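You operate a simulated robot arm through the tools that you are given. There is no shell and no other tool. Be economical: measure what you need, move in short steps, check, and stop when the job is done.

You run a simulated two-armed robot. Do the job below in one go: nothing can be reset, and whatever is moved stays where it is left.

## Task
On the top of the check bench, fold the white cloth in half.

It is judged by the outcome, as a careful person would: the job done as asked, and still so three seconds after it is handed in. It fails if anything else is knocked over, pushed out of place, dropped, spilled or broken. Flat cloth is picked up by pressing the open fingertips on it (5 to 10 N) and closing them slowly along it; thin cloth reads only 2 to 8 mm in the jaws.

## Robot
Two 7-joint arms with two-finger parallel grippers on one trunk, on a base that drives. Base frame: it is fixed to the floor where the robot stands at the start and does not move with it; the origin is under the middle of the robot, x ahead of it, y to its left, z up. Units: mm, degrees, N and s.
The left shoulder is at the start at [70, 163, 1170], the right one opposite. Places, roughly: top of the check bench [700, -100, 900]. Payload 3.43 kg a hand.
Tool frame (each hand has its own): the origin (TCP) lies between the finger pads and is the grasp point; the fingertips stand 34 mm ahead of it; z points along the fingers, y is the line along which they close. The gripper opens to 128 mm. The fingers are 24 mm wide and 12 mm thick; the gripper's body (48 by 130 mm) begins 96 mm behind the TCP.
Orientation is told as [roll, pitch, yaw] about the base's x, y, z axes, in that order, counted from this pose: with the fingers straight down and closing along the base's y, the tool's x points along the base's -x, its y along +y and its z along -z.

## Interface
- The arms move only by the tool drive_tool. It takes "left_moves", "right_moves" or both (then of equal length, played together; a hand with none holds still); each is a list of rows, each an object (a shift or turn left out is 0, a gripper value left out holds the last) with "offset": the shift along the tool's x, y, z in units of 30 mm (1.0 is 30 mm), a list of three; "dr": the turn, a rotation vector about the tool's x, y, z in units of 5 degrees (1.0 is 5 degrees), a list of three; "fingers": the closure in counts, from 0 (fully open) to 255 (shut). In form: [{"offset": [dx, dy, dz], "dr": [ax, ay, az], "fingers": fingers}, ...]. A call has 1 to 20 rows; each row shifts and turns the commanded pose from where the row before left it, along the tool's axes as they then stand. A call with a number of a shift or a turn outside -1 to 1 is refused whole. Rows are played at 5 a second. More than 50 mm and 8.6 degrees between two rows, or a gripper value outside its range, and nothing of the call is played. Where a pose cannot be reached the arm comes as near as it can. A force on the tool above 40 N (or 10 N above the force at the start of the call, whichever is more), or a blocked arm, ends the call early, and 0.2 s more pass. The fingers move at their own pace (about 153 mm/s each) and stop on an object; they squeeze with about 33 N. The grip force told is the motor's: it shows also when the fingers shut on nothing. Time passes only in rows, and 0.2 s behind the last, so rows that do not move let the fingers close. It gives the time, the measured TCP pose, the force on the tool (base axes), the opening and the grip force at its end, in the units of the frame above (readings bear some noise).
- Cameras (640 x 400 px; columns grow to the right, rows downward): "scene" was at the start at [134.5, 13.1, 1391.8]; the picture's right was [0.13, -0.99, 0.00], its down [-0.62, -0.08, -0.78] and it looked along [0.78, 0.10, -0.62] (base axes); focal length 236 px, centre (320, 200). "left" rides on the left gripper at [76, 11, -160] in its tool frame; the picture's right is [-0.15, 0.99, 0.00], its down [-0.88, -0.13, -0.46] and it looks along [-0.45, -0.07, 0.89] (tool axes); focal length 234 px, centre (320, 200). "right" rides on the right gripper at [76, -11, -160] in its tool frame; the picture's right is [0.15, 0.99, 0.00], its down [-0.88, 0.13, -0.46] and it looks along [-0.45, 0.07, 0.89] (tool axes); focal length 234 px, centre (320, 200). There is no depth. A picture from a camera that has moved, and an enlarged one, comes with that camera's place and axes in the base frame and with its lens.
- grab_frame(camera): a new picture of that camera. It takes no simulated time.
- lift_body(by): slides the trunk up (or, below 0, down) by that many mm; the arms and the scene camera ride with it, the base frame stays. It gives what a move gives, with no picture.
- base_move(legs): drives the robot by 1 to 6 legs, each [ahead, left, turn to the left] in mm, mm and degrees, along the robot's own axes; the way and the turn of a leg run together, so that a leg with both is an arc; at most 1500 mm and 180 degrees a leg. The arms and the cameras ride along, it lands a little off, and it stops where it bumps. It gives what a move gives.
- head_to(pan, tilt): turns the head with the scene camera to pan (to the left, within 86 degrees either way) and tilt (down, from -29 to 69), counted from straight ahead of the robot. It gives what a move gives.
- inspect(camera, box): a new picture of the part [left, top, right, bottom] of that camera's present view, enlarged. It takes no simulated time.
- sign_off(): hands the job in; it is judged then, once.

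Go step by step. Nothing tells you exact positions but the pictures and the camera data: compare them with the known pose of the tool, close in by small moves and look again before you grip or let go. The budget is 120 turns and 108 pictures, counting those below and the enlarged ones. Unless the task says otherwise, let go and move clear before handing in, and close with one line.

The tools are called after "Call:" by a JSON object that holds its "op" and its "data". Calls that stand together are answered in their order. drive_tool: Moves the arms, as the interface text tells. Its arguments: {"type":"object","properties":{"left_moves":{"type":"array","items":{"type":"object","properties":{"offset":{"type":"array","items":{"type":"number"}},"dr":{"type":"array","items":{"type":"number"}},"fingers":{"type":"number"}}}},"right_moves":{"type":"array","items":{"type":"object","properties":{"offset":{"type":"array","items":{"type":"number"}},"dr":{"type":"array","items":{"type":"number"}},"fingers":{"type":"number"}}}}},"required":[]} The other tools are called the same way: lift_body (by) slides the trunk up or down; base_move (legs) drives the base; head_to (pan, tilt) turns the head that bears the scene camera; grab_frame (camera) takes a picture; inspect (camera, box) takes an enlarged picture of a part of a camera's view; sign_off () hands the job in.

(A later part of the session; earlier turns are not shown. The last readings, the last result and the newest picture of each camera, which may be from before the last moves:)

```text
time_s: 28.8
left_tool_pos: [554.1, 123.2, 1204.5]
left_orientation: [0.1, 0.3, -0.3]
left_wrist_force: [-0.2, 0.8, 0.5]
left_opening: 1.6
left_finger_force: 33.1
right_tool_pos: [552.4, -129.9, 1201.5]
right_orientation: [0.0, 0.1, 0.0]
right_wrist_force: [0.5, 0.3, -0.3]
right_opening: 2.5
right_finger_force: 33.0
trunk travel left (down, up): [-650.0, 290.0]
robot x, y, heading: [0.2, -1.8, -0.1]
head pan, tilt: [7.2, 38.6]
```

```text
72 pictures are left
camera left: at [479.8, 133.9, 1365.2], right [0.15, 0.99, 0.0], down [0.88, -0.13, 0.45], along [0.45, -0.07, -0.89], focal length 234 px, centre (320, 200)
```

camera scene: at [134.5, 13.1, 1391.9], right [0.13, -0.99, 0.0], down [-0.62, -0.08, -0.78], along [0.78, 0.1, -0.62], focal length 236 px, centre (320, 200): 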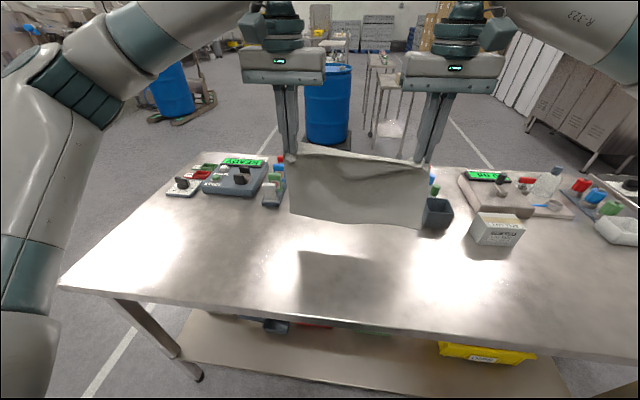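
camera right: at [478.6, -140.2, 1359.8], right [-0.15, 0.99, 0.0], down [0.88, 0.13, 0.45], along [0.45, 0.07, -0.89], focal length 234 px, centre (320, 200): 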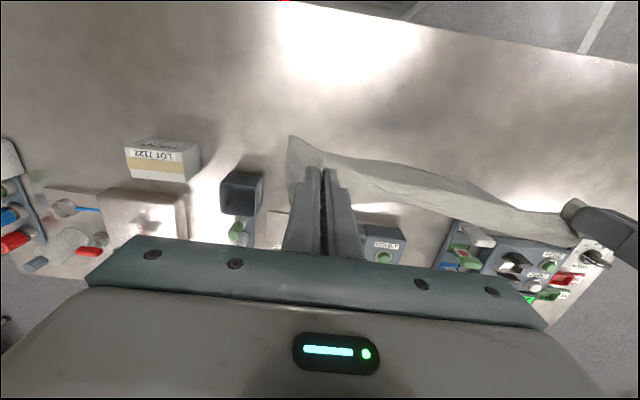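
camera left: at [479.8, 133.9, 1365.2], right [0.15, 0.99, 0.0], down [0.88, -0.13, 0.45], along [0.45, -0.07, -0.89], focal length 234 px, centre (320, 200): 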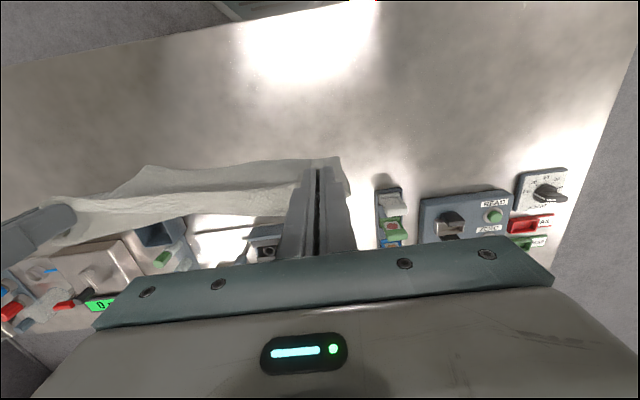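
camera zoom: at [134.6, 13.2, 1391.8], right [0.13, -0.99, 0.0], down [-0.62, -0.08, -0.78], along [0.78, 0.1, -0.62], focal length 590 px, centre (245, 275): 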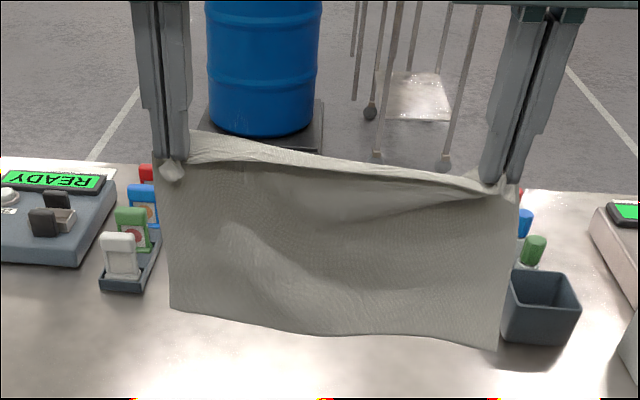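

The bottom edge hangs at about x = 565, z = 985–1000, and the held edge forms a small flap toward me, which is the right way round for this fold. I'll lower the cloth until its bottom edge is just above the bench.

Call:
{"op": "drive_tool", "data": {"left_moves": [{"offset": [0.2, 0, 0.6]}, {"offset": [0.2, 0, 0.6]}, {"offset": [0.2, 0, 0.6]}, {"offset": [0.2, 0, 0.6]}, {"offset": [0.2, 0, 0.6]}, {}, {}, {}], "right_moves": [{"offset": [0.2, 0, 0.6]}, {"offset": [0.2, 0, 0.6]}, {"offset": [0.2, 0, 0.6]}, {"offset": [0.2, 0, 0.6]}, {"offset": [0.2, 0, 0.6]}, {}, {}, {}]}}

Call:
{"op": "inspect", "data": {"camera": "scene", "box": [240, 130, 460, 290]}}

Call:
{"op": "grab_frame", "data": {"camera": "right"}}

```text
time_s: 30.6
left_tool_pos: [525.5, 120.0, 1115.0]
left_orientation: [0.2, 0.2, -0.2]
left_wrist_force: [0.7, -0.7, -0.5]
left_opening: 1.4
left_finger_force: 33.3
right_tool_pos: [523.7, -127.4, 1110.9]
right_orientation: [-0.2, 0.1, 0.1]
right_wrist_force: [-0.2, 0.3, 0.4]
right_opening: 2.1
right_finger_force: 33.5
trunk travel left (down, up): [-650.0, 290.0]
robot x, y, heading: [-2.4, -2.5, -0.1]
head pan, tilt: [7.2, 38.6]
```

```text
2.50 times, centred on (350, 210) of scene
camera zoom: at [134.6, 13.2, 1391.8], right [0.13, -0.99, 0.0], down [-0.62, -0.08, -0.78], along [0.78, 0.1, -0.62], focal length 590 px, centre (245, 175)
```

zoom: 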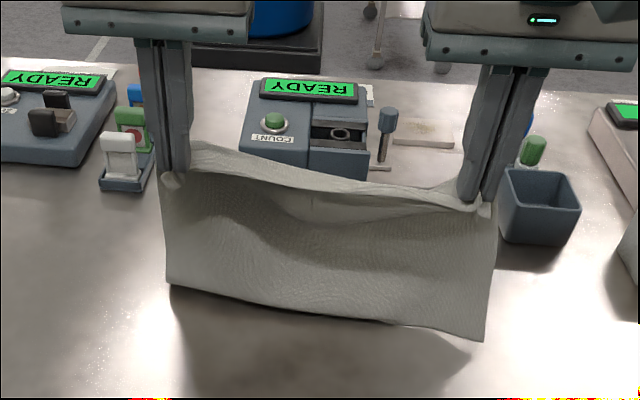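

```text
70 pictures are left
camera right: at [447.7, -138.7, 1269.6], right [-0.15, 0.99, 0.0], down [0.88, 0.13, 0.45], along [0.45, 0.07, -0.89], focal length 234 px, centre (320, 200)
```

right: 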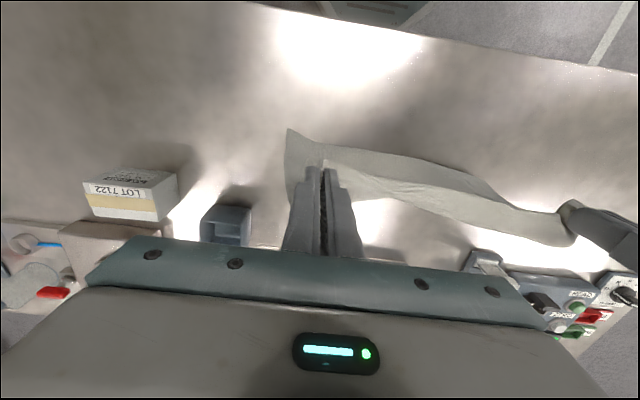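

The bottom edge is about 17 mm above the bench on the right and about 40 mm on the left. I'll lower both, the left more, until it touches, then start laying it down by moving away from me and down.

Call:
{"op": "drive_tool", "data": {"left_moves": [{"offset": [0, 0, 0.72]}, {"offset": [-0.1, 0, 0.72]}, {"offset": [-0.48, 0, 0.467]}, {"offset": [-0.49, 0, 0.467]}, {"offset": [-0.49, 0, 0.467]}, {"offset": [-0.49, 0, 0.467]}, {"offset": [-0.49, 0, 0.467]}, {}, {}], "right_moves": [{"offset": [0, 0, 0.42]}, {"offset": [-0.1, 0, 0.42]}, {"offset": [-0.48, 0, 0.467]}, {"offset": [-0.49, 0, 0.467]}, {"offset": [-0.49, 0, 0.467]}, {"offset": [-0.49, 0, 0.467]}, {"offset": [-0.49, 0, 0.467]}, {}, {}]}}

Call:
{"op": "inspect", "data": {"camera": "scene", "box": [240, 150, 460, 310]}}

Call:
{"op": "grab_frame", "data": {"camera": "right"}}

Call:
{"op": "grab_frame", "data": {"camera": "left"}}

```text
time_s: 32.6
left_tool_pos: [601.7, 124.6, 1001.7]
left_orientation: [0.2, 0.3, -0.1]
left_wrist_force: [0.2, -1.3, 0.2]
left_opening: 1.3
left_finger_force: 32.6
right_tool_pos: [600.7, -127.8, 1015.0]
right_orientation: [0.0, 0.2, 0.0]
right_wrist_force: [0.0, 0.0, 0.8]
right_opening: 2.5
right_finger_force: 33.4
trunk travel left (down, up): [-650.0, 290.0]
robot x, y, heading: [-2.0, 1.5, -0.2]
head pan, tilt: [7.2, 38.6]
```

```text
2.50 times, centred on (350, 230) of scene
camera zoom: at [135.0, 13.1, 1391.8], right [0.13, -0.99, 0.0], down [-0.62, -0.08, -0.78], along [0.78, 0.1, -0.62], focal length 590 px, centre (245, 125)
```

zoom: 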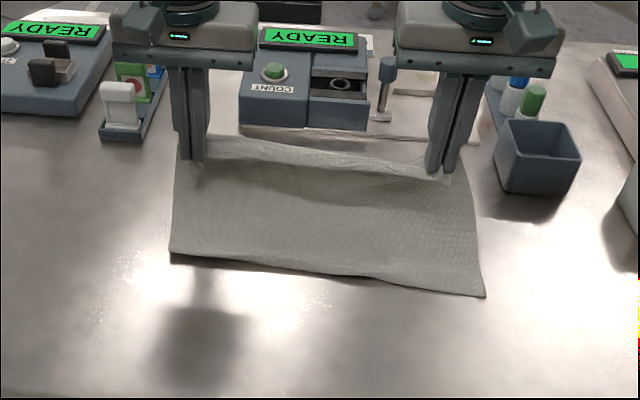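

```text
68 pictures are left
camera right: at [524.8, -138.8, 1174.1], right [-0.15, 0.99, 0.0], down [0.88, 0.13, 0.45], along [0.45, 0.07, -0.89], focal length 234 px, centre (320, 200)
```

right: 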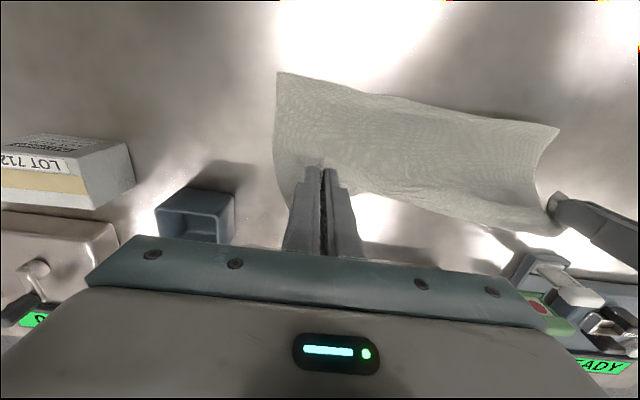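

```text
67 pictures are left
camera left: at [527.2, 136.6, 1161.4], right [0.15, 0.99, 0.0], down [0.88, -0.13, 0.45], along [0.45, -0.07, -0.89], focal length 234 px, centre (320, 200)
```

left: 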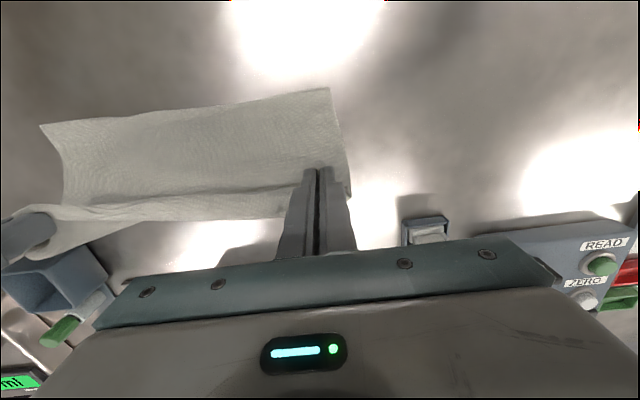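

The bottom edge is down at about x = 524–534 and the cloth is laying out well. I'll continue forward and down to where the crease should be, at about x = 665.

Call:
{"op": "drive_tool", "data": {"left_moves": [{"offset": [-0.53, 0, 0.45]}, {"offset": [-0.53, 0, 0.45]}, {"offset": [-0.53, 0, 0.45]}, {"offset": [-0.53, 0, 0.45]}, {}, {}], "right_moves": [{"offset": [-0.49, 0, 0.467]}, {"offset": [-0.49, 0, 0.467]}, {"offset": [-0.49, 0, 0.467]}, {"offset": [-0.49, 0, 0.467]}, {}, {}]}}

Call:
{"op": "inspect", "data": {"camera": "scene", "box": [240, 150, 460, 310]}}

Call:
{"op": "grab_frame", "data": {"camera": "right"}}

Call:
{"op": "grab_frame", "data": {"camera": "left"}}

```text
time_s: 34.0
left_tool_pos: [662.3, 123.2, 944.5]
left_orientation: [0.2, 0.1, -0.2]
left_wrist_force: [-1.2, 0.1, -0.2]
left_opening: 1.7
left_finger_force: 33.4
right_tool_pos: [657.6, -127.2, 955.8]
right_orientation: [-0.1, 0.1, 0.0]
right_wrist_force: [0.5, -0.2, -0.4]
right_opening: 2.4
right_finger_force: 33.1
trunk travel left (down, up): [-650.0, 290.0]
robot x, y, heading: [2.6, -0.7, 0.0]
head pan, tilt: [7.2, 38.6]
```

```text
2.50 times, centred on (350, 230) of scene
camera zoom: at [135.1, 13.2, 1391.8], right [0.13, -0.99, 0.0], down [-0.62, -0.08, -0.78], along [0.78, 0.1, -0.62], focal length 590 px, centre (245, 125)
```

zoom: 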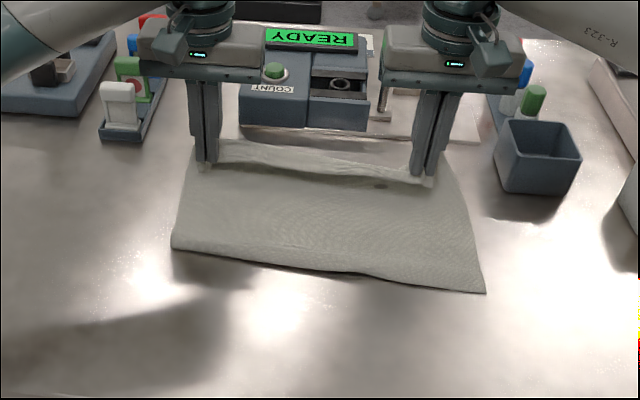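

```text
65 pictures are left
camera right: at [582.0, -138.1, 1115.7], right [-0.15, 0.99, 0.0], down [0.88, 0.13, 0.45], along [0.45, 0.07, -0.89], focal length 234 px, centre (320, 200)
```

right: 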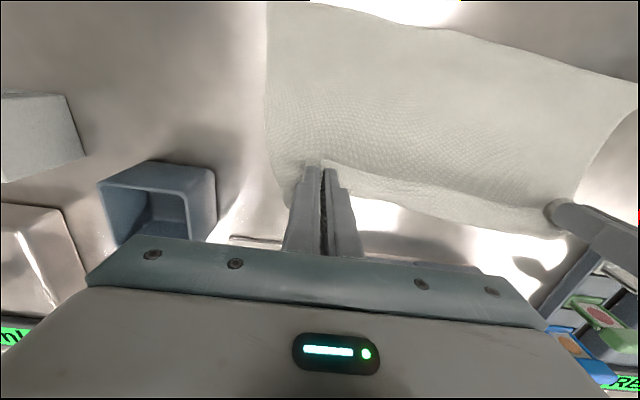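

```text
64 pictures are left
camera left: at [587.4, 134.6, 1105.7], right [0.15, 0.99, 0.0], down [0.88, -0.13, 0.45], along [0.45, -0.07, -0.89], focal length 234 px, centre (320, 200)
```

left: 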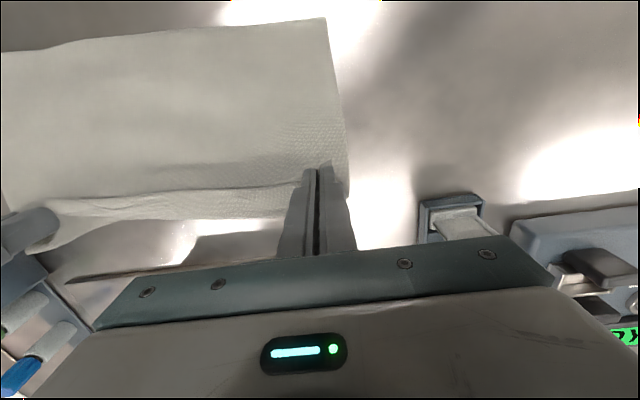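

The lower half is laid down with its bottom edge at about x = 534–545. Now I'll bring the held edge back toward me and down so it lands on that edge.

Call:
{"op": "drive_tool", "data": {"left_moves": [{"offset": [0.44, 0, 0]}, {"offset": [0.44, 0, 0]}, {"offset": [0.44, 0, 0]}, {"offset": [0.44, 0, 0.05]}, {"offset": [0.44, 0, 0.1]}, {"offset": [0.44, 0, 0.1]}, {"offset": [0.44, 0, 0.1]}, {}, {}], "right_moves": [{"offset": [0.46, 0, 0]}, {"offset": [0.46, 0, 0]}, {"offset": [0.46, 0, 0.1]}, {"offset": [0.46, 0, 0.15]}, {"offset": [0.46, 0, 0.15]}, {"offset": [0.46, 0, 0.15]}, {"offset": [0.46, 0, 0.15]}, {}, {}]}}

Call:
{"op": "inspect", "data": {"camera": "scene", "box": [240, 150, 460, 310]}}

Call:
{"op": "grab_frame", "data": {"camera": "right"}}

Call:
{"op": "grab_frame", "data": {"camera": "left"}}

```text
time_s: 36.0
left_tool_pos: [569.4, 124.2, 936.2]
left_orientation: [0.3, 0.2, -0.3]
left_wrist_force: [-0.4, 0.0, 0.3]
left_opening: 1.7
left_finger_force: 32.3
right_tool_pos: [562.9, -128.8, 939.7]
right_orientation: [-0.1, 0.1, -0.1]
right_wrist_force: [-1.1, -0.2, 0.5]
right_opening: 2.3
right_finger_force: 33.3
trunk travel left (down, up): [-650.0, 290.0]
robot x, y, heading: [-1.0, -2.1, -0.1]
head pan, tilt: [7.2, 38.6]
```

```text
2.50 times, centred on (350, 230) of scene
camera zoom: at [134.5, 13.2, 1391.8], right [0.13, -0.99, 0.0], down [-0.62, -0.08, -0.78], along [0.78, 0.1, -0.62], focal length 590 px, centre (245, 125)
```

zoom: 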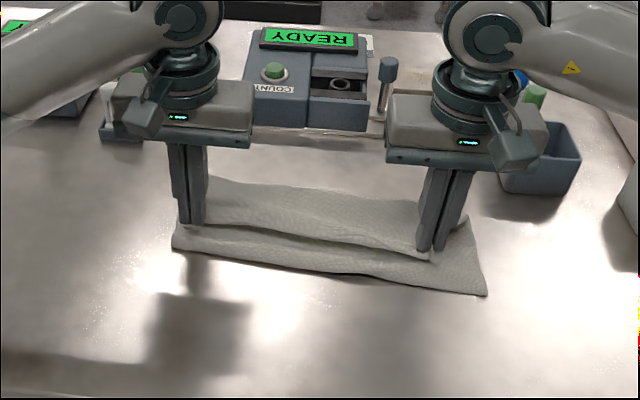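

```text
62 pictures are left
camera right: at [487.2, -139.6, 1097.7], right [-0.15, 0.99, 0.0], down [0.88, 0.13, 0.45], along [0.45, 0.07, -0.89], focal length 234 px, centre (320, 200)
```

right: 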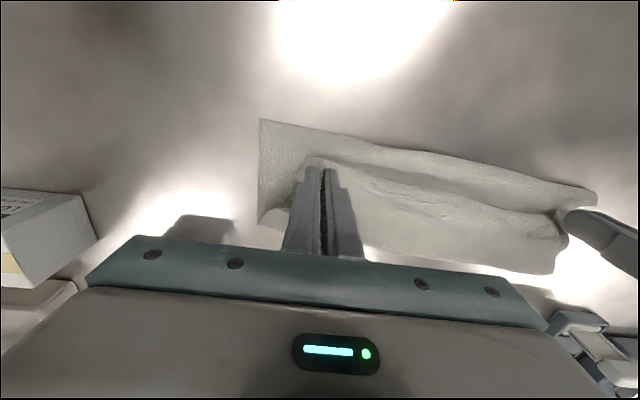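

```text
61 pictures are left
camera left: at [494.9, 135.3, 1096.7], right [0.15, 0.99, 0.0], down [0.88, -0.13, 0.45], along [0.45, -0.07, -0.89], focal length 234 px, centre (320, 200)
```

left: 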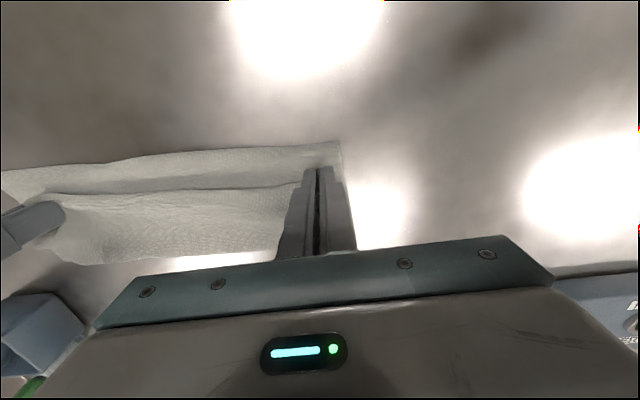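

The fold is forming properly this way round, but the crease sits a bit close (about x = 640–650). I'll run the hands forward again and lower to lay out more of the bottom layer, then look.

Call:
{"op": "drive_tool", "data": {"left_moves": [{"offset": [-0.5, 0, -0.2]}, {"offset": [-0.5, 0, -0.2]}, {"offset": [-0.5, 0, -0.1]}, {"offset": [-0.5, 0, 0]}, {"offset": [-0.5, 0, 0]}, {"offset": [-0.5, 0, 0.1]}, {"offset": [-0.5, 0, 0.2]}, {"offset": [-0.5, 0, 0.4]}, {}, {}], "right_moves": [{"offset": [-0.5, 0, -0.2]}, {"offset": [-0.5, 0, -0.2]}, {"offset": [-0.5, 0, -0.1]}, {"offset": [-0.5, 0, 0]}, {"offset": [-0.5, 0, 0]}, {"offset": [-0.5, 0, 0.1]}, {"offset": [-0.5, 0, 0.2]}, {"offset": [-0.5, 0, 0.4]}, {}, {}]}}

Call:
{"op": "inspect", "data": {"camera": "scene", "box": [240, 150, 460, 310]}}

Call:
{"op": "grab_frame", "data": {"camera": "right"}}

Call:
{"op": "grab_frame", "data": {"camera": "left"}}

```text
time_s: 38.2
left_tool_pos: [691.6, 121.6, 927.8]
left_orientation: [0.3, 0.1, -0.1]
left_wrist_force: [-0.6, 0.3, 0.0]
left_opening: 1.3
left_finger_force: 32.7
right_tool_pos: [682.2, -130.0, 932.3]
right_orientation: [0.0, 0.1, 0.0]
right_wrist_force: [0.2, 0.5, 0.5]
right_opening: 2.5
right_finger_force: 32.8
trunk travel left (down, up): [-650.0, 290.0]
robot x, y, heading: [-0.2, 3.0, -0.1]
head pan, tilt: [7.2, 38.6]
```

```text
2.50 times, centred on (350, 230) of scene
camera zoom: at [135.0, 13.1, 1391.8], right [0.13, -0.99, 0.0], down [-0.62, -0.08, -0.78], along [0.78, 0.1, -0.62], focal length 590 px, centre (245, 125)
```

zoom: 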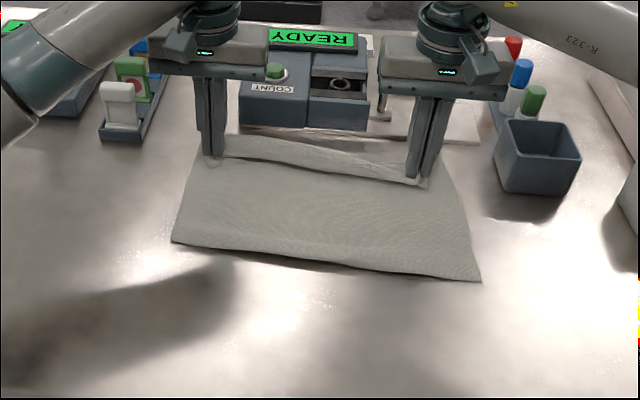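

```text
59 pictures are left
camera right: at [606.3, -140.0, 1090.6], right [-0.15, 0.99, 0.0], down [0.88, 0.13, 0.45], along [0.45, 0.07, -0.89], focal length 234 px, centre (320, 200)
```

right: 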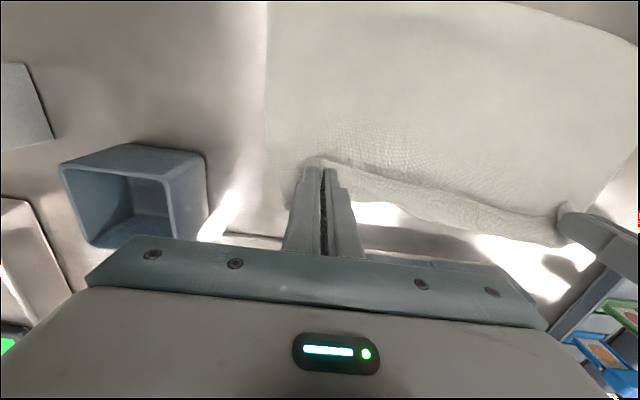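

```text
58 pictures are left
camera left: at [616.5, 133.3, 1089.8], right [0.15, 0.99, 0.0], down [0.88, -0.13, 0.45], along [0.45, -0.07, -0.89], focal length 234 px, centre (320, 200)
```

left: 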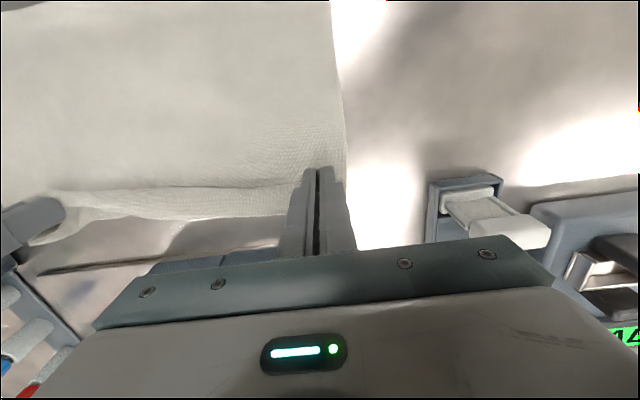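

The bottom layer now lies flat with its near edge at about x = 538–551. I'll bring the held edge back again, staying low, and check.

Call:
{"op": "drive_tool", "data": {"left_moves": [{"offset": [0.46, 0, -0.15]}, {"offset": [0.46, 0, -0.1]}, {"offset": [0.46, 0, 0]}, {"offset": [0.46, 0, 0]}, {"offset": [0.46, 0, 0]}, {"offset": [0.46, 0, 0]}, {"offset": [0.46, 0, 0.1]}, {"offset": [0.46, 0, 0.1]}, {}, {}], "right_moves": [{"offset": [0.46, 0, -0.15]}, {"offset": [0.46, 0, -0.1]}, {"offset": [0.46, 0, 0]}, {"offset": [0.46, 0, 0]}, {"offset": [0.46, 0, 0]}, {"offset": [0.46, 0, 0.1]}, {"offset": [0.46, 0, 0.1]}, {"offset": [0.46, 0, 0.15]}, {}, {}]}}

Call:
{"op": "inspect", "data": {"camera": "scene", "box": [240, 150, 460, 310]}}

Call:
{"op": "grab_frame", "data": {"camera": "right"}}

Call:
{"op": "grab_frame", "data": {"camera": "left"}}

```text
time_s: 40.4
left_tool_pos: [578.8, 121.1, 930.0]
left_orientation: [0.2, 0.2, -0.1]
left_wrist_force: [-0.1, 0.3, -0.1]
left_opening: 1.6
left_finger_force: 33.0
right_tool_pos: [570.8, -127.3, 929.0]
right_orientation: [0.0, 0.1, 0.1]
right_wrist_force: [0.7, 0.7, -0.8]
right_opening: 2.6
right_finger_force: 32.7
trunk travel left (down, up): [-650.0, 290.0]
robot x, y, heading: [-1.7, -1.9, 0.2]
head pan, tilt: [7.2, 38.6]
```

```text
2.50 times, centred on (350, 230) of scene
camera zoom: at [134.5, 13.2, 1391.9], right [0.13, -0.99, 0.0], down [-0.62, -0.08, -0.78], along [0.78, 0.1, -0.62], focal length 590 px, centre (245, 125)
```

zoom: 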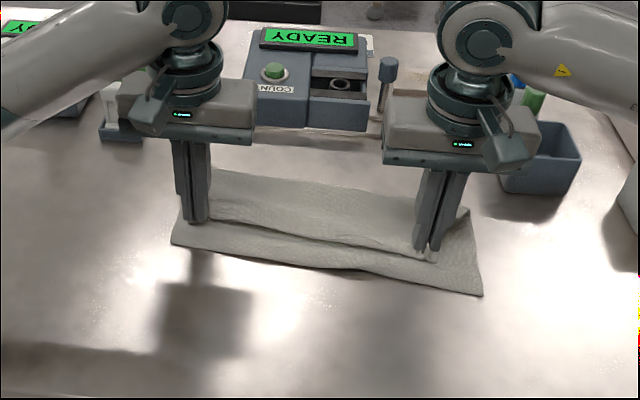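

```text
56 pictures are left
camera right: at [495.4, -138.4, 1088.5], right [-0.15, 0.99, 0.0], down [0.88, 0.13, 0.45], along [0.45, 0.07, -0.89], focal length 234 px, centre (320, 200)
```

right: 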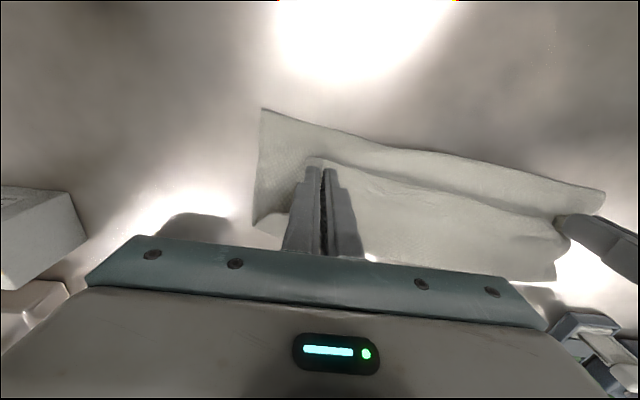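

```text
55 pictures are left
camera left: at [505.4, 134.3, 1091.6], right [0.15, 0.99, 0.0], down [0.88, -0.13, 0.45], along [0.45, -0.07, -0.89], focal length 234 px, centre (320, 200)
```

left: 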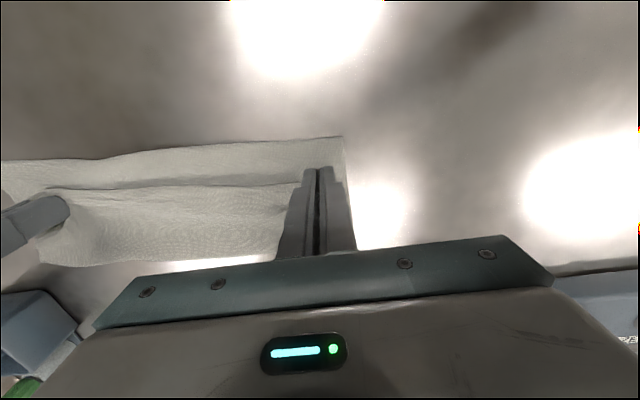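

The crease is now about 110–128 mm beyond the bottom edge, close to half the depth, and the cloth has turned by about 5°. I'll move the hands the last bit so the held edge sits over the bottom edge (left 16 mm, right 31 mm back, both slightly right), then lower.

Call:
{"op": "drive_tool", "data": {"left_moves": [{"offset": [0.14, -0.09, -0.05]}, {"offset": [0.13, -0.09, 0]}, {"offset": [0.13, -0.09, 0.05]}, {"offset": [0.13, -0.09, 0.1]}, {"offset": [0, 0, 0.15]}, {"offset": [0, 0, 0.1]}, {}], "right_moves": [{"offset": [0.26, -0.12, -0.05]}, {"offset": [0.26, -0.12, 0]}, {"offset": [0.26, -0.12, 0.05]}, {"offset": [0.26, -0.11, 0.1]}, {"offset": [0, 0, 0.15]}, {"offset": [0, 0, 0.07]}, {}]}}

Call:
{"op": "inspect", "data": {"camera": "scene", "box": [270, 190, 430, 290]}}

Call:
{"op": "grab_frame", "data": {"camera": "right"}}

Call:
{"op": "grab_frame", "data": {"camera": "left"}}

```text
time_s: 42.0
left_tool_pos: [563.9, 112.3, 920.7]
left_orientation: [0.0, 0.3, -0.2]
left_wrist_force: [-0.8, -4.6, 0.9]
left_opening: 1.4
left_finger_force: 32.6
right_tool_pos: [539.8, -142.4, 919.4]
right_orientation: [-0.1, 0.1, 0.0]
right_wrist_force: [1.3, 4.5, 0.7]
right_opening: 2.5
right_finger_force: 32.7
trunk travel left (down, up): [-650.0, 290.0]
robot x, y, heading: [0.1, -0.4, -0.1]
head pan, tilt: [7.2, 38.6]
```

```text
4.00 times, centred on (350, 240) of scene
camera zoom: at [134.4, 13.2, 1391.9], right [0.13, -0.99, 0.0], down [-0.62, -0.08, -0.78], along [0.78, 0.1, -0.62], focal length 944 px, centre (200, 40)
```

zoom: 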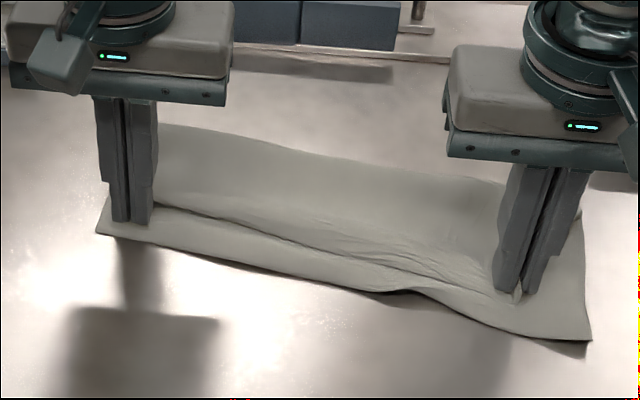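

```text
53 pictures are left
camera right: at [464.0, -153.2, 1078.5], right [-0.15, 0.99, 0.0], down [0.88, 0.13, 0.45], along [0.45, 0.07, -0.89], focal length 234 px, centre (320, 200)
```

right: 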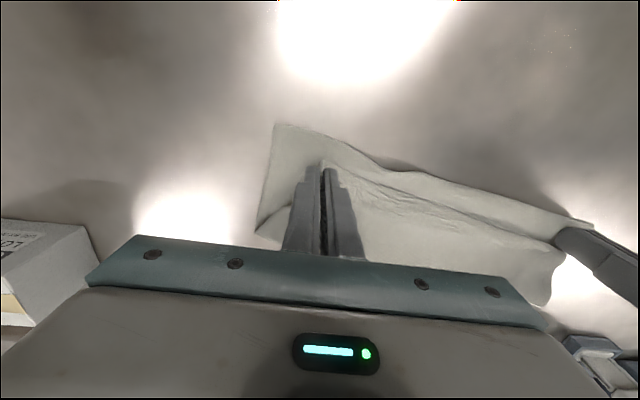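

```text
52 pictures are left
camera left: at [489.0, 123.7, 1081.1], right [0.15, 0.99, 0.0], down [0.88, -0.13, 0.45], along [0.45, -0.07, -0.89], focal length 234 px, centre (320, 200)
```

left: 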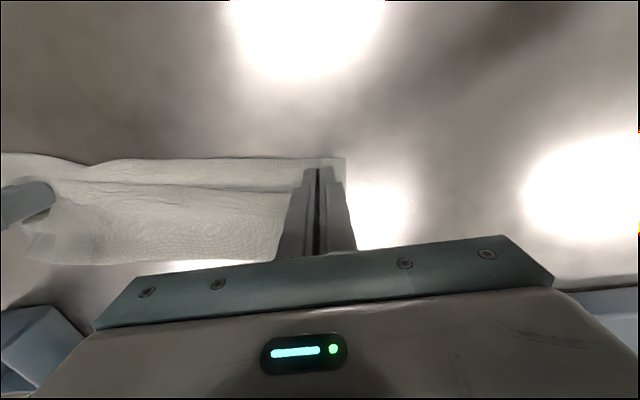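

The left edge is aligned, but on the right the drag moved the bottom layer too, leaving the top edge about 25 mm short. I'll raise the right hand a little to cut friction, ease the tension, and move it back 22 mm.

Call:
{"op": "drive_tool", "data": {"left_moves": [{}, {}, {}, {}, {}, {}, {}], "right_moves": [{"offset": [-0.1, 0.1, -0.4]}, {"offset": [0.2, 0, -0.3]}, {"offset": [0.3, 0, 0]}, {"offset": [0.35, 0, 0.2]}, {"offset": [0, 0, 0.3]}, {"offset": [0, 0, 0.2]}, {}]}}

Call:
{"op": "inspect", "data": {"camera": "scene", "box": [270, 190, 430, 290]}}

Call:
{"op": "grab_frame", "data": {"camera": "right"}}

```text
time_s: 43.6
left_tool_pos: [564.3, 112.7, 921.0]
left_orientation: [0.1, 0.3, -0.1]
left_wrist_force: [-1.1, -6.1, 1.7]
left_opening: 1.5
left_finger_force: 33.3
right_tool_pos: [518.6, -138.3, 921.4]
right_orientation: [-0.2, 0.0, 0.0]
right_wrist_force: [2.8, 5.7, 1.7]
right_opening: 2.4
right_finger_force: 32.6
trunk travel left (down, up): [-650.0, 290.0]
robot x, y, heading: [-0.6, 0.7, 0.0]
head pan, tilt: [7.2, 38.6]
```

```text
4.00 times, centred on (350, 240) of scene
camera zoom: at [134.4, 13.1, 1391.9], right [0.13, -0.99, 0.0], down [-0.62, -0.08, -0.78], along [0.78, 0.1, -0.62], focal length 944 px, centre (200, 40)
```

zoom: 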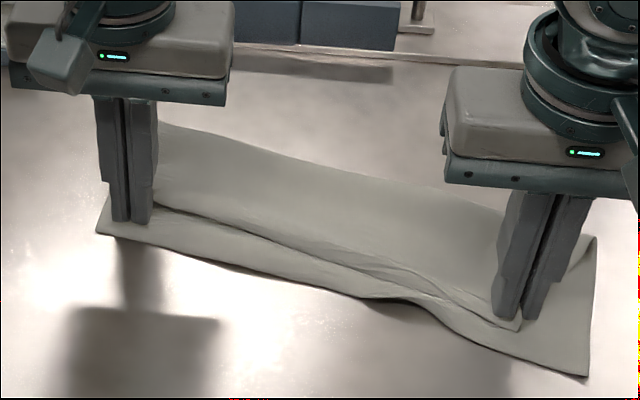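

```text
50 pictures are left
camera right: at [442.8, -150.2, 1079.8], right [-0.15, 0.99, 0.0], down [0.88, 0.13, 0.45], along [0.45, 0.07, -0.89], focal length 234 px, centre (320, 200)
```

right: 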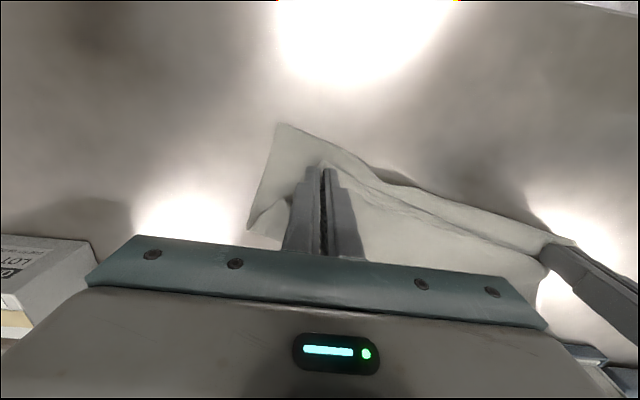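

The right side of the cloth only drags along, so there's no gain this way. I'll release both hands gently, lift clear and look at how the fold lies.

Call:
{"op": "drive_tool", "data": {"left_moves": [{"fingers": 235}, {"fingers": 215}, {}, {"offset": [0, 0, -0.5]}, {"offset": [0, 0, -1]}, {"offset": [0, 0, -1]}, {"offset": [0, 0.8, -1]}, {"offset": [0, 0.8, -1]}, {"offset": [0, 0.8, -0.5]}, {"offset": [0, 0.8, 0]}, {}], "right_moves": [{"fingers": 235}, {"fingers": 215}, {}, {"offset": [0, 0, -0.5]}, {"offset": [0, 0, -1]}, {"offset": [0, 0, -1]}, {"offset": [0, -0.8, -1]}, {"offset": [0, -0.8, -1]}, {"offset": [0, -0.8, -0.5]}, {"offset": [0, -0.8, 0]}, {}]}}

Call:
{"op": "inspect", "data": {"camera": "scene", "box": [250, 170, 450, 300]}}

Call:
{"op": "grab_frame", "data": {"camera": "right"}}

Call:
{"op": "grab_frame", "data": {"camera": "left"}}

```text
time_s: 46.0
left_tool_pos: [567.4, 209.4, 1069.0]
left_orientation: [0.2, 0.1, -0.1]
left_wrist_force: [0.1, 0.6, -1.0]
left_opening: 20.1
left_finger_force: 0.1
right_tool_pos: [518.2, -235.7, 1068.0]
right_orientation: [-0.1, 0.1, 0.0]
right_wrist_force: [-0.2, 0.1, 0.0]
right_opening: 20.2
right_finger_force: 0.1
trunk travel left (down, up): [-650.0, 290.0]
robot x, y, heading: [0.6, -1.9, -0.1]
head pan, tilt: [7.2, 38.6]
```

```text
3.08 times, centred on (350, 235) of scene
camera zoom: at [135.2, 13.3, 1391.8], right [0.13, -0.99, 0.0], down [-0.62, -0.08, -0.78], along [0.77, 0.1, -0.62], focal length 726 px, centre (228, 92)
```

zoom: 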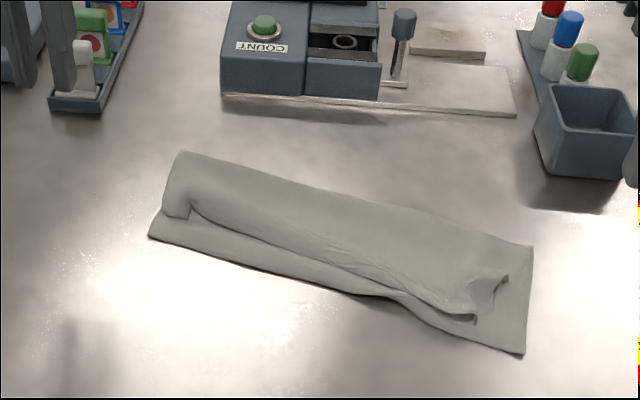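

```text
48 pictures are left
camera right: at [443.0, -246.2, 1226.9], right [-0.15, 0.99, 0.0], down [0.88, 0.13, 0.45], along [0.45, 0.07, -0.89], focal length 234 px, centre (320, 200)
```

right: 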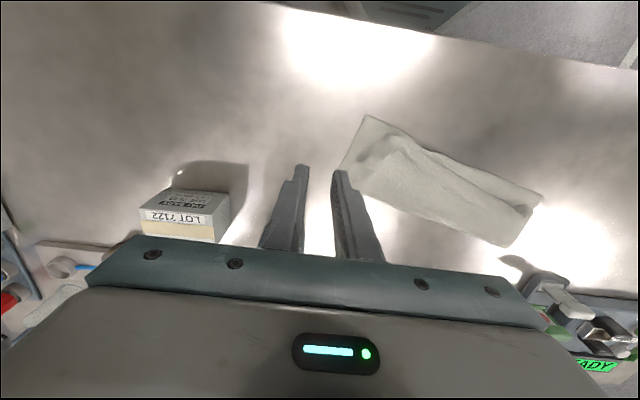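

```text
47 pictures are left
camera left: at [493.2, 220.9, 1230.9], right [0.15, 0.99, 0.0], down [0.88, -0.13, 0.45], along [0.45, -0.07, -0.89], focal length 234 px, centre (320, 200)
```

left: 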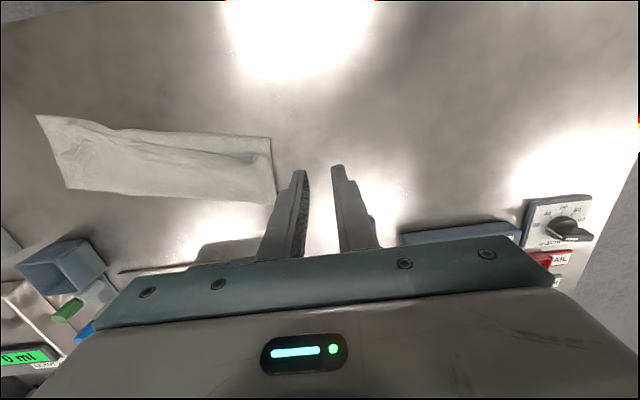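

The cloth is folded but rotated, and the top edge lies short of the bottom edge with its corners curled. I'll enlarge both ends to see how the layers lie.

Call:
{"op": "inspect", "data": {"camera": "scene", "box": [290, 210, 360, 255]}}

Call:
{"op": "inspect", "data": {"camera": "scene", "box": [355, 230, 425, 285]}}

Call:
{"op": "inspect", "data": {"camera": "left", "box": [30, 100, 290, 220]}}

Call:
{"op": "inspect", "data": {"camera": "right", "box": [320, 100, 560, 260]}}

```text
8.89 times, centred on (325, 232) of scene
camera zoom: at [135.2, 13.3, 1391.8], right [0.13, -0.99, 0.0], down [-0.62, -0.08, -0.78], along [0.77, 0.1, -0.62], focal length 2098 px, centre (276, -89)
```

zoom: 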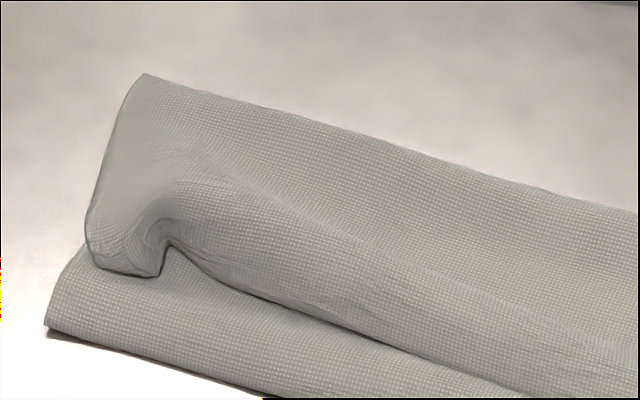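

```text
7.27 times, centred on (390, 258) of scene
camera zoom: at [135.2, 13.3, 1391.8], right [0.13, -0.99, 0.0], down [-0.62, -0.08, -0.78], along [0.77, 0.1, -0.62], focal length 1717 px, centre (-189, -218)
```

zoom: 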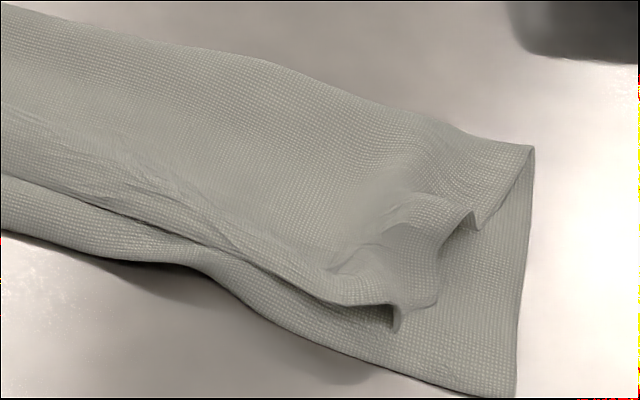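

```text
2.46 times, centred on (160, 160) of left
camera zoom: at [493.2, 220.9, 1230.9], right [0.15, 0.99, 0.0], down [0.88, -0.13, 0.45], along [0.45, -0.07, -0.89], focal length 576 px, centre (714, 298)
```

zoom: 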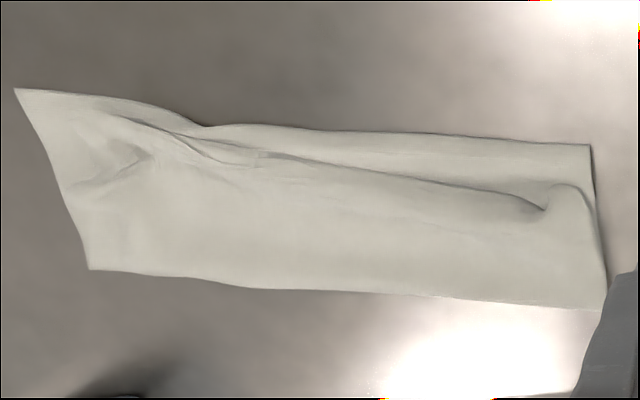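

```text
2.50 times, centred on (440, 180) of right
camera zoom: at [443.0, -246.2, 1226.9], right [-0.15, 0.99, 0.0], down [0.88, 0.13, 0.45], along [0.45, 0.07, -0.89], focal length 585 px, centre (20, 250)
```

zoom: 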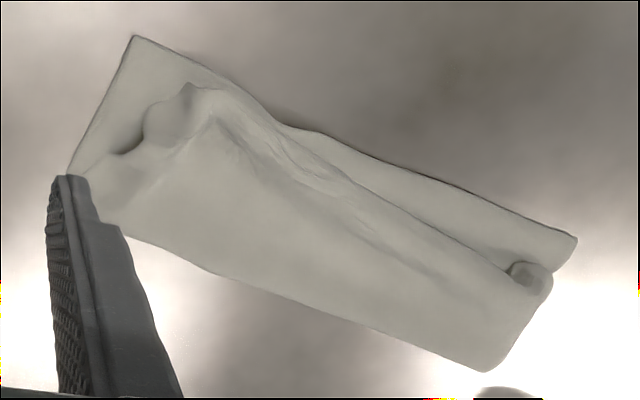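

The fold itself is near half, but the top layer's free edge is curled under, so it falls short of the bottom edge. I'll regrip only the top layer near its two corners, with the hands yawed 14° to match the cloth, so I can lift it, let the curl hang out and lay it down again.

Call:
{"op": "drive_tool", "data": {"left_moves": [{"dr": [0, 0, 0.95], "fingers": 183}, {"dr": [0, 0, 0.95]}, {"dr": [0, 0, 0.95]}, {"offset": [-0.336, -0.644, 0.6]}, {"offset": [-0.336, -0.644, 0.6]}, {"offset": [-0.336, -0.644, 0.6]}, {"offset": [-0.336, -0.644, 0.6]}, {"offset": [-0.336, -0.644, 0.6]}, {"offset": [0, 0, 0.6]}, {}, {}], "right_moves": [{"dr": [0, 0, 0.95], "fingers": 183}, {"dr": [0, 0, 0.95]}, {"dr": [0, 0, 0.95]}, {"offset": [0.148, 0.636, 0.6]}, {"offset": [0.148, 0.636, 0.6]}, {"offset": [0.148, 0.636, 0.6]}, {"offset": [0.148, 0.636, 0.6]}, {"offset": [0.148, 0.636, 0.6]}, {"offset": [0, 0, 0.6]}, {}, {}]}}

Call:
{"op": "inspect", "data": {"camera": "scene", "box": [270, 190, 430, 290]}}

Call:
{"op": "inspect", "data": {"camera": "left", "box": [200, 100, 440, 260]}}

Call:
{"op": "inspect", "data": {"camera": "right", "box": [200, 100, 440, 260]}}

```text
time_s: 48.4
left_tool_pos: [589.0, 101.6, 963.5]
left_orientation: [0.1, 0.2, -14.4]
left_wrist_force: [0.3, 0.1, 0.1]
left_opening: 35.9
left_finger_force: 0.2
right_tool_pos: [520.2, -137.1, 959.4]
right_orientation: [0.0, 0.1, -14.3]
right_wrist_force: [0.1, -0.8, 0.0]
right_opening: 36.1
right_finger_force: 0.0
trunk travel left (down, up): [-650.0, 290.0]
robot x, y, heading: [2.4, 2.0, 0.1]
head pan, tilt: [7.2, 38.6]
```

```text
4.00 times, centred on (350, 240) of scene
camera zoom: at [134.7, 13.2, 1391.8], right [0.13, -0.99, 0.0], down [-0.62, -0.08, -0.78], along [0.78, 0.1, -0.62], focal length 944 px, centre (200, 40)
```

zoom: 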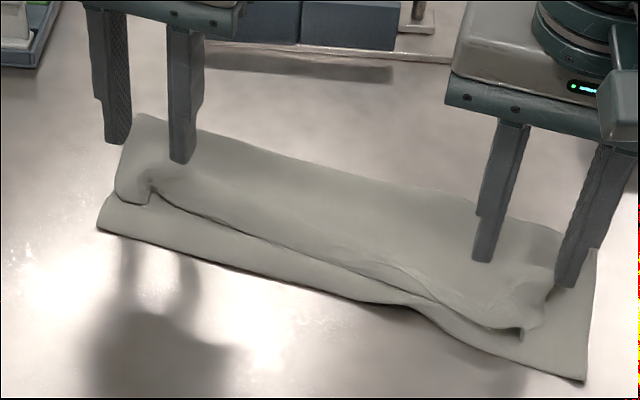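

```text
2.50 times, centred on (320, 180) of left
camera zoom: at [519.5, 132.2, 1123.9], right [0.39, 0.92, 0.0], down [0.82, -0.35, 0.45], along [0.42, -0.17, -0.89], focal length 585 px, centre (320, 250)
```

zoom: 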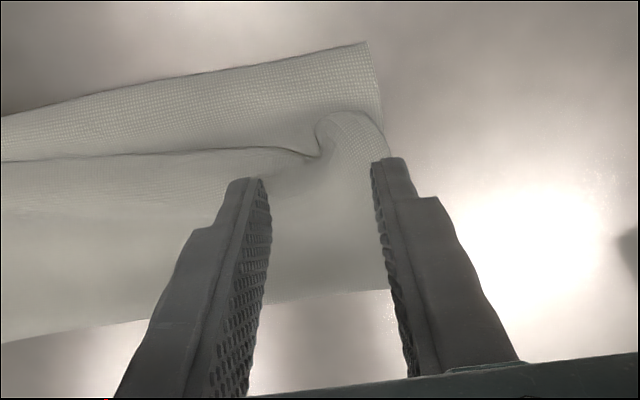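

```text
2.50 times, centred on (320, 180) of right
camera zoom: at [444.9, -129.1, 1119.1], right [0.1, 0.99, 0.0], down [0.89, -0.09, 0.45], along [0.45, -0.05, -0.89], focal length 585 px, centre (320, 250)
```

zoom: 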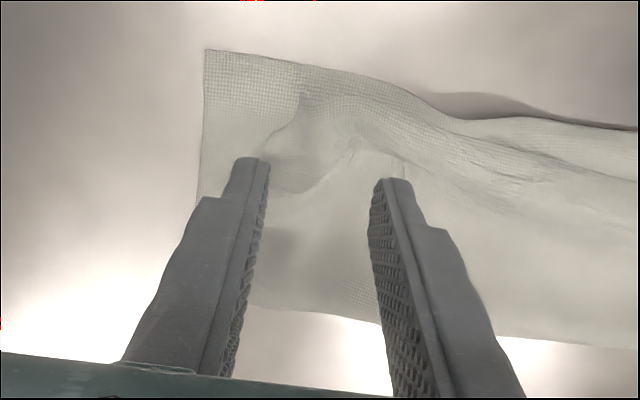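

Both knobs of the earlier gather are clear in view. I'll centre the fingers over them and descend to light contact.

Call:
{"op": "drive_tool", "data": {"left_moves": [{"offset": [-0.3, 0, 0.4]}, {"offset": [0, 0, 0.5]}, {"offset": [0, 0, 0.4]}, {"offset": [0, 0, 0.15]}, {}, {}], "right_moves": [{"offset": [0.43, -0.35, 0.4]}, {"offset": [0, 0, 0.4]}, {"offset": [0, 0, 0.35]}, {"offset": [0, 0, 0.15]}, {}, {}]}}

Call:
{"op": "inspect", "data": {"camera": "left", "box": [200, 100, 440, 260]}}

Call:
{"op": "inspect", "data": {"camera": "right", "box": [200, 100, 440, 260]}}

```text
time_s: 49.8
left_tool_pos: [598.7, 100.3, 919.3]
left_orientation: [0.1, 0.2, -14.4]
left_wrist_force: [1.0, 0.5, 1.2]
left_opening: 36.1
left_finger_force: 0.1
right_tool_pos: [504.7, -144.6, 920.1]
right_orientation: [-0.1, 0.0, -14.3]
right_wrist_force: [-0.1, 0.5, 0.3]
right_opening: 36.4
right_finger_force: 0.0
trunk travel left (down, up): [-650.0, 290.0]
robot x, y, heading: [0.5, -3.3, 0.1]
head pan, tilt: [7.2, 38.6]
```

```text
2.50 times, centred on (320, 180) of left
camera zoom: at [530.0, 130.3, 1080.0], right [0.39, 0.92, 0.0], down [0.82, -0.35, 0.45], along [0.42, -0.17, -0.89], focal length 585 px, centre (320, 250)
```

zoom: 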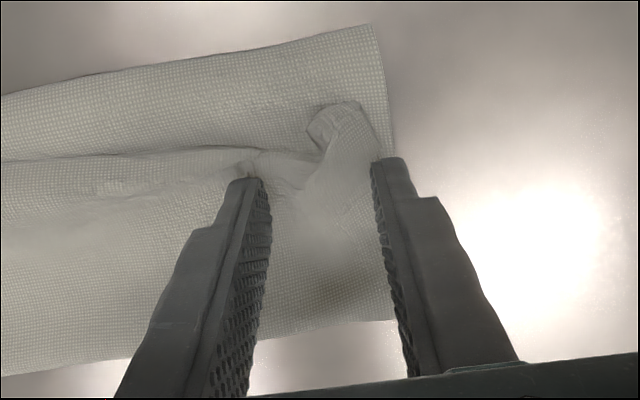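

```text
2.50 times, centred on (320, 180) of right
camera zoom: at [428.6, -135.9, 1079.5], right [0.1, 0.99, 0.0], down [0.89, -0.09, 0.45], along [0.45, -0.05, -0.89], focal length 585 px, centre (320, 250)
```

zoom: 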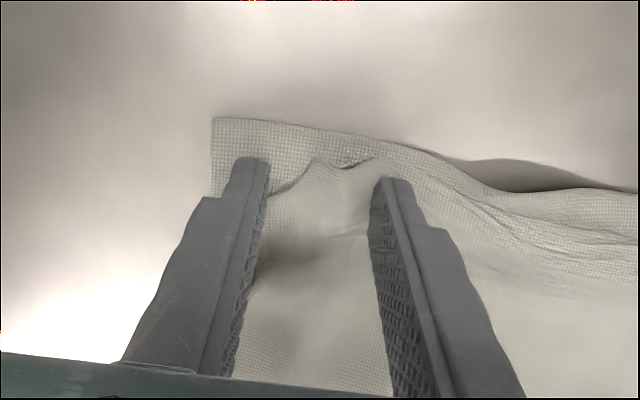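

The fingers straddle the ridges with only a light touch. I'll press a little more and close slowly.

Call:
{"op": "drive_tool", "data": {"left_moves": [{"offset": [0, 0, 0.05]}, {"fingers": 190}, {"fingers": 196}, {"fingers": 202}, {"fingers": 208}, {"fingers": 214}, {"fingers": 220}, {"fingers": 226}, {"fingers": 232}, {"fingers": 238}, {"fingers": 244}, {"fingers": 255}, {}, {}], "right_moves": [{"offset": [0, 0, 0.05]}, {"fingers": 190}, {"fingers": 196}, {"fingers": 202}, {"fingers": 208}, {"fingers": 214}, {"fingers": 220}, {"fingers": 226}, {"fingers": 232}, {"fingers": 238}, {"fingers": 244}, {"fingers": 255}, {}, {}]}}

Call:
{"op": "inspect", "data": {"camera": "scene", "box": [270, 190, 430, 290]}}

```text
time_s: 52.8
left_tool_pos: [598.8, 100.7, 917.8]
left_orientation: [0.0, 0.2, -14.4]
left_wrist_force: [0.7, -0.5, 1.1]
left_opening: 2.2
left_finger_force: 33.3
right_tool_pos: [505.1, -143.6, 921.5]
right_orientation: [-0.2, 0.1, -14.4]
right_wrist_force: [0.3, 0.5, -0.7]
right_opening: 0.1
right_finger_force: 33.5
trunk travel left (down, up): [-650.0, 290.0]
robot x, y, heading: [1.6, 0.7, 0.2]
head pan, tilt: [7.2, 38.6]
```

```text
4.00 times, centred on (350, 240) of scene
camera zoom: at [134.5, 13.1, 1391.8], right [0.13, -0.99, 0.0], down [-0.62, -0.08, -0.78], along [0.78, 0.1, -0.62], focal length 944 px, centre (200, 40)
```

zoom: 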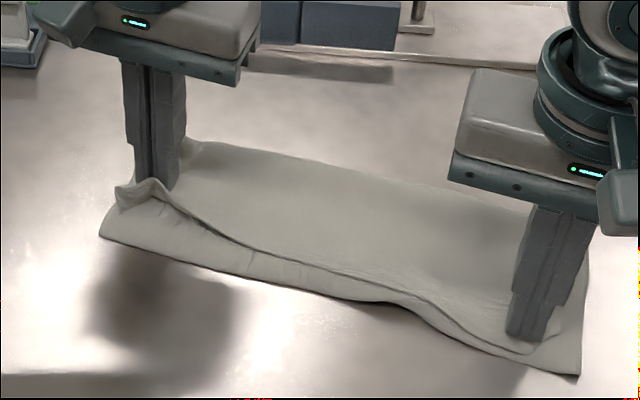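

The left hand has the top layer (2.2 mm); the right closed on nothing. I'll lift and reopen the right, then look.

Call:
{"op": "drive_tool", "data": {"right_moves": [{"offset": [0, 0, -0.5]}, {"fingers": 183}, {}]}}

Call:
{"op": "inspect", "data": {"camera": "right", "box": [200, 100, 440, 260]}}

```text
time_s: 53.6
left_tool_pos: [599.2, 100.8, 917.7]
left_orientation: [0.1, 0.2, -14.4]
left_wrist_force: [0.2, 0.6, 0.9]
left_opening: 2.4
left_finger_force: 32.8
right_tool_pos: [505.5, -143.9, 935.8]
right_orientation: [-0.1, 0.2, -14.2]
right_wrist_force: [0.1, -0.5, 0.6]
right_opening: 36.0
right_finger_force: 0.0
trunk travel left (down, up): [-650.0, 290.0]
robot x, y, heading: [-0.0, -3.0, 0.0]
head pan, tilt: [7.2, 38.6]
```

```text
2.50 times, centred on (320, 180) of right
camera zoom: at [429.5, -135.6, 1094.5], right [0.1, 0.99, 0.0], down [0.89, -0.09, 0.45], along [0.45, -0.05, -0.89], focal length 585 px, centre (320, 250)
```

zoom: 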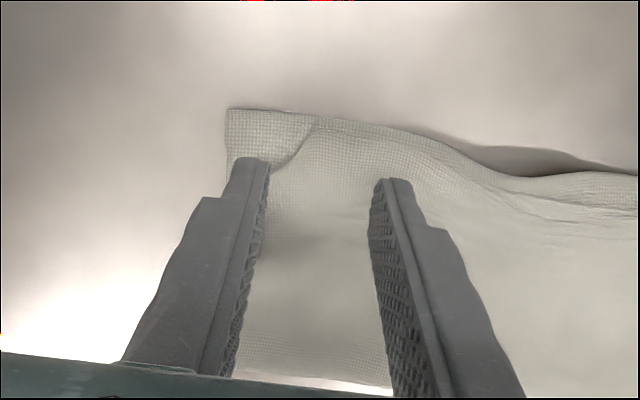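

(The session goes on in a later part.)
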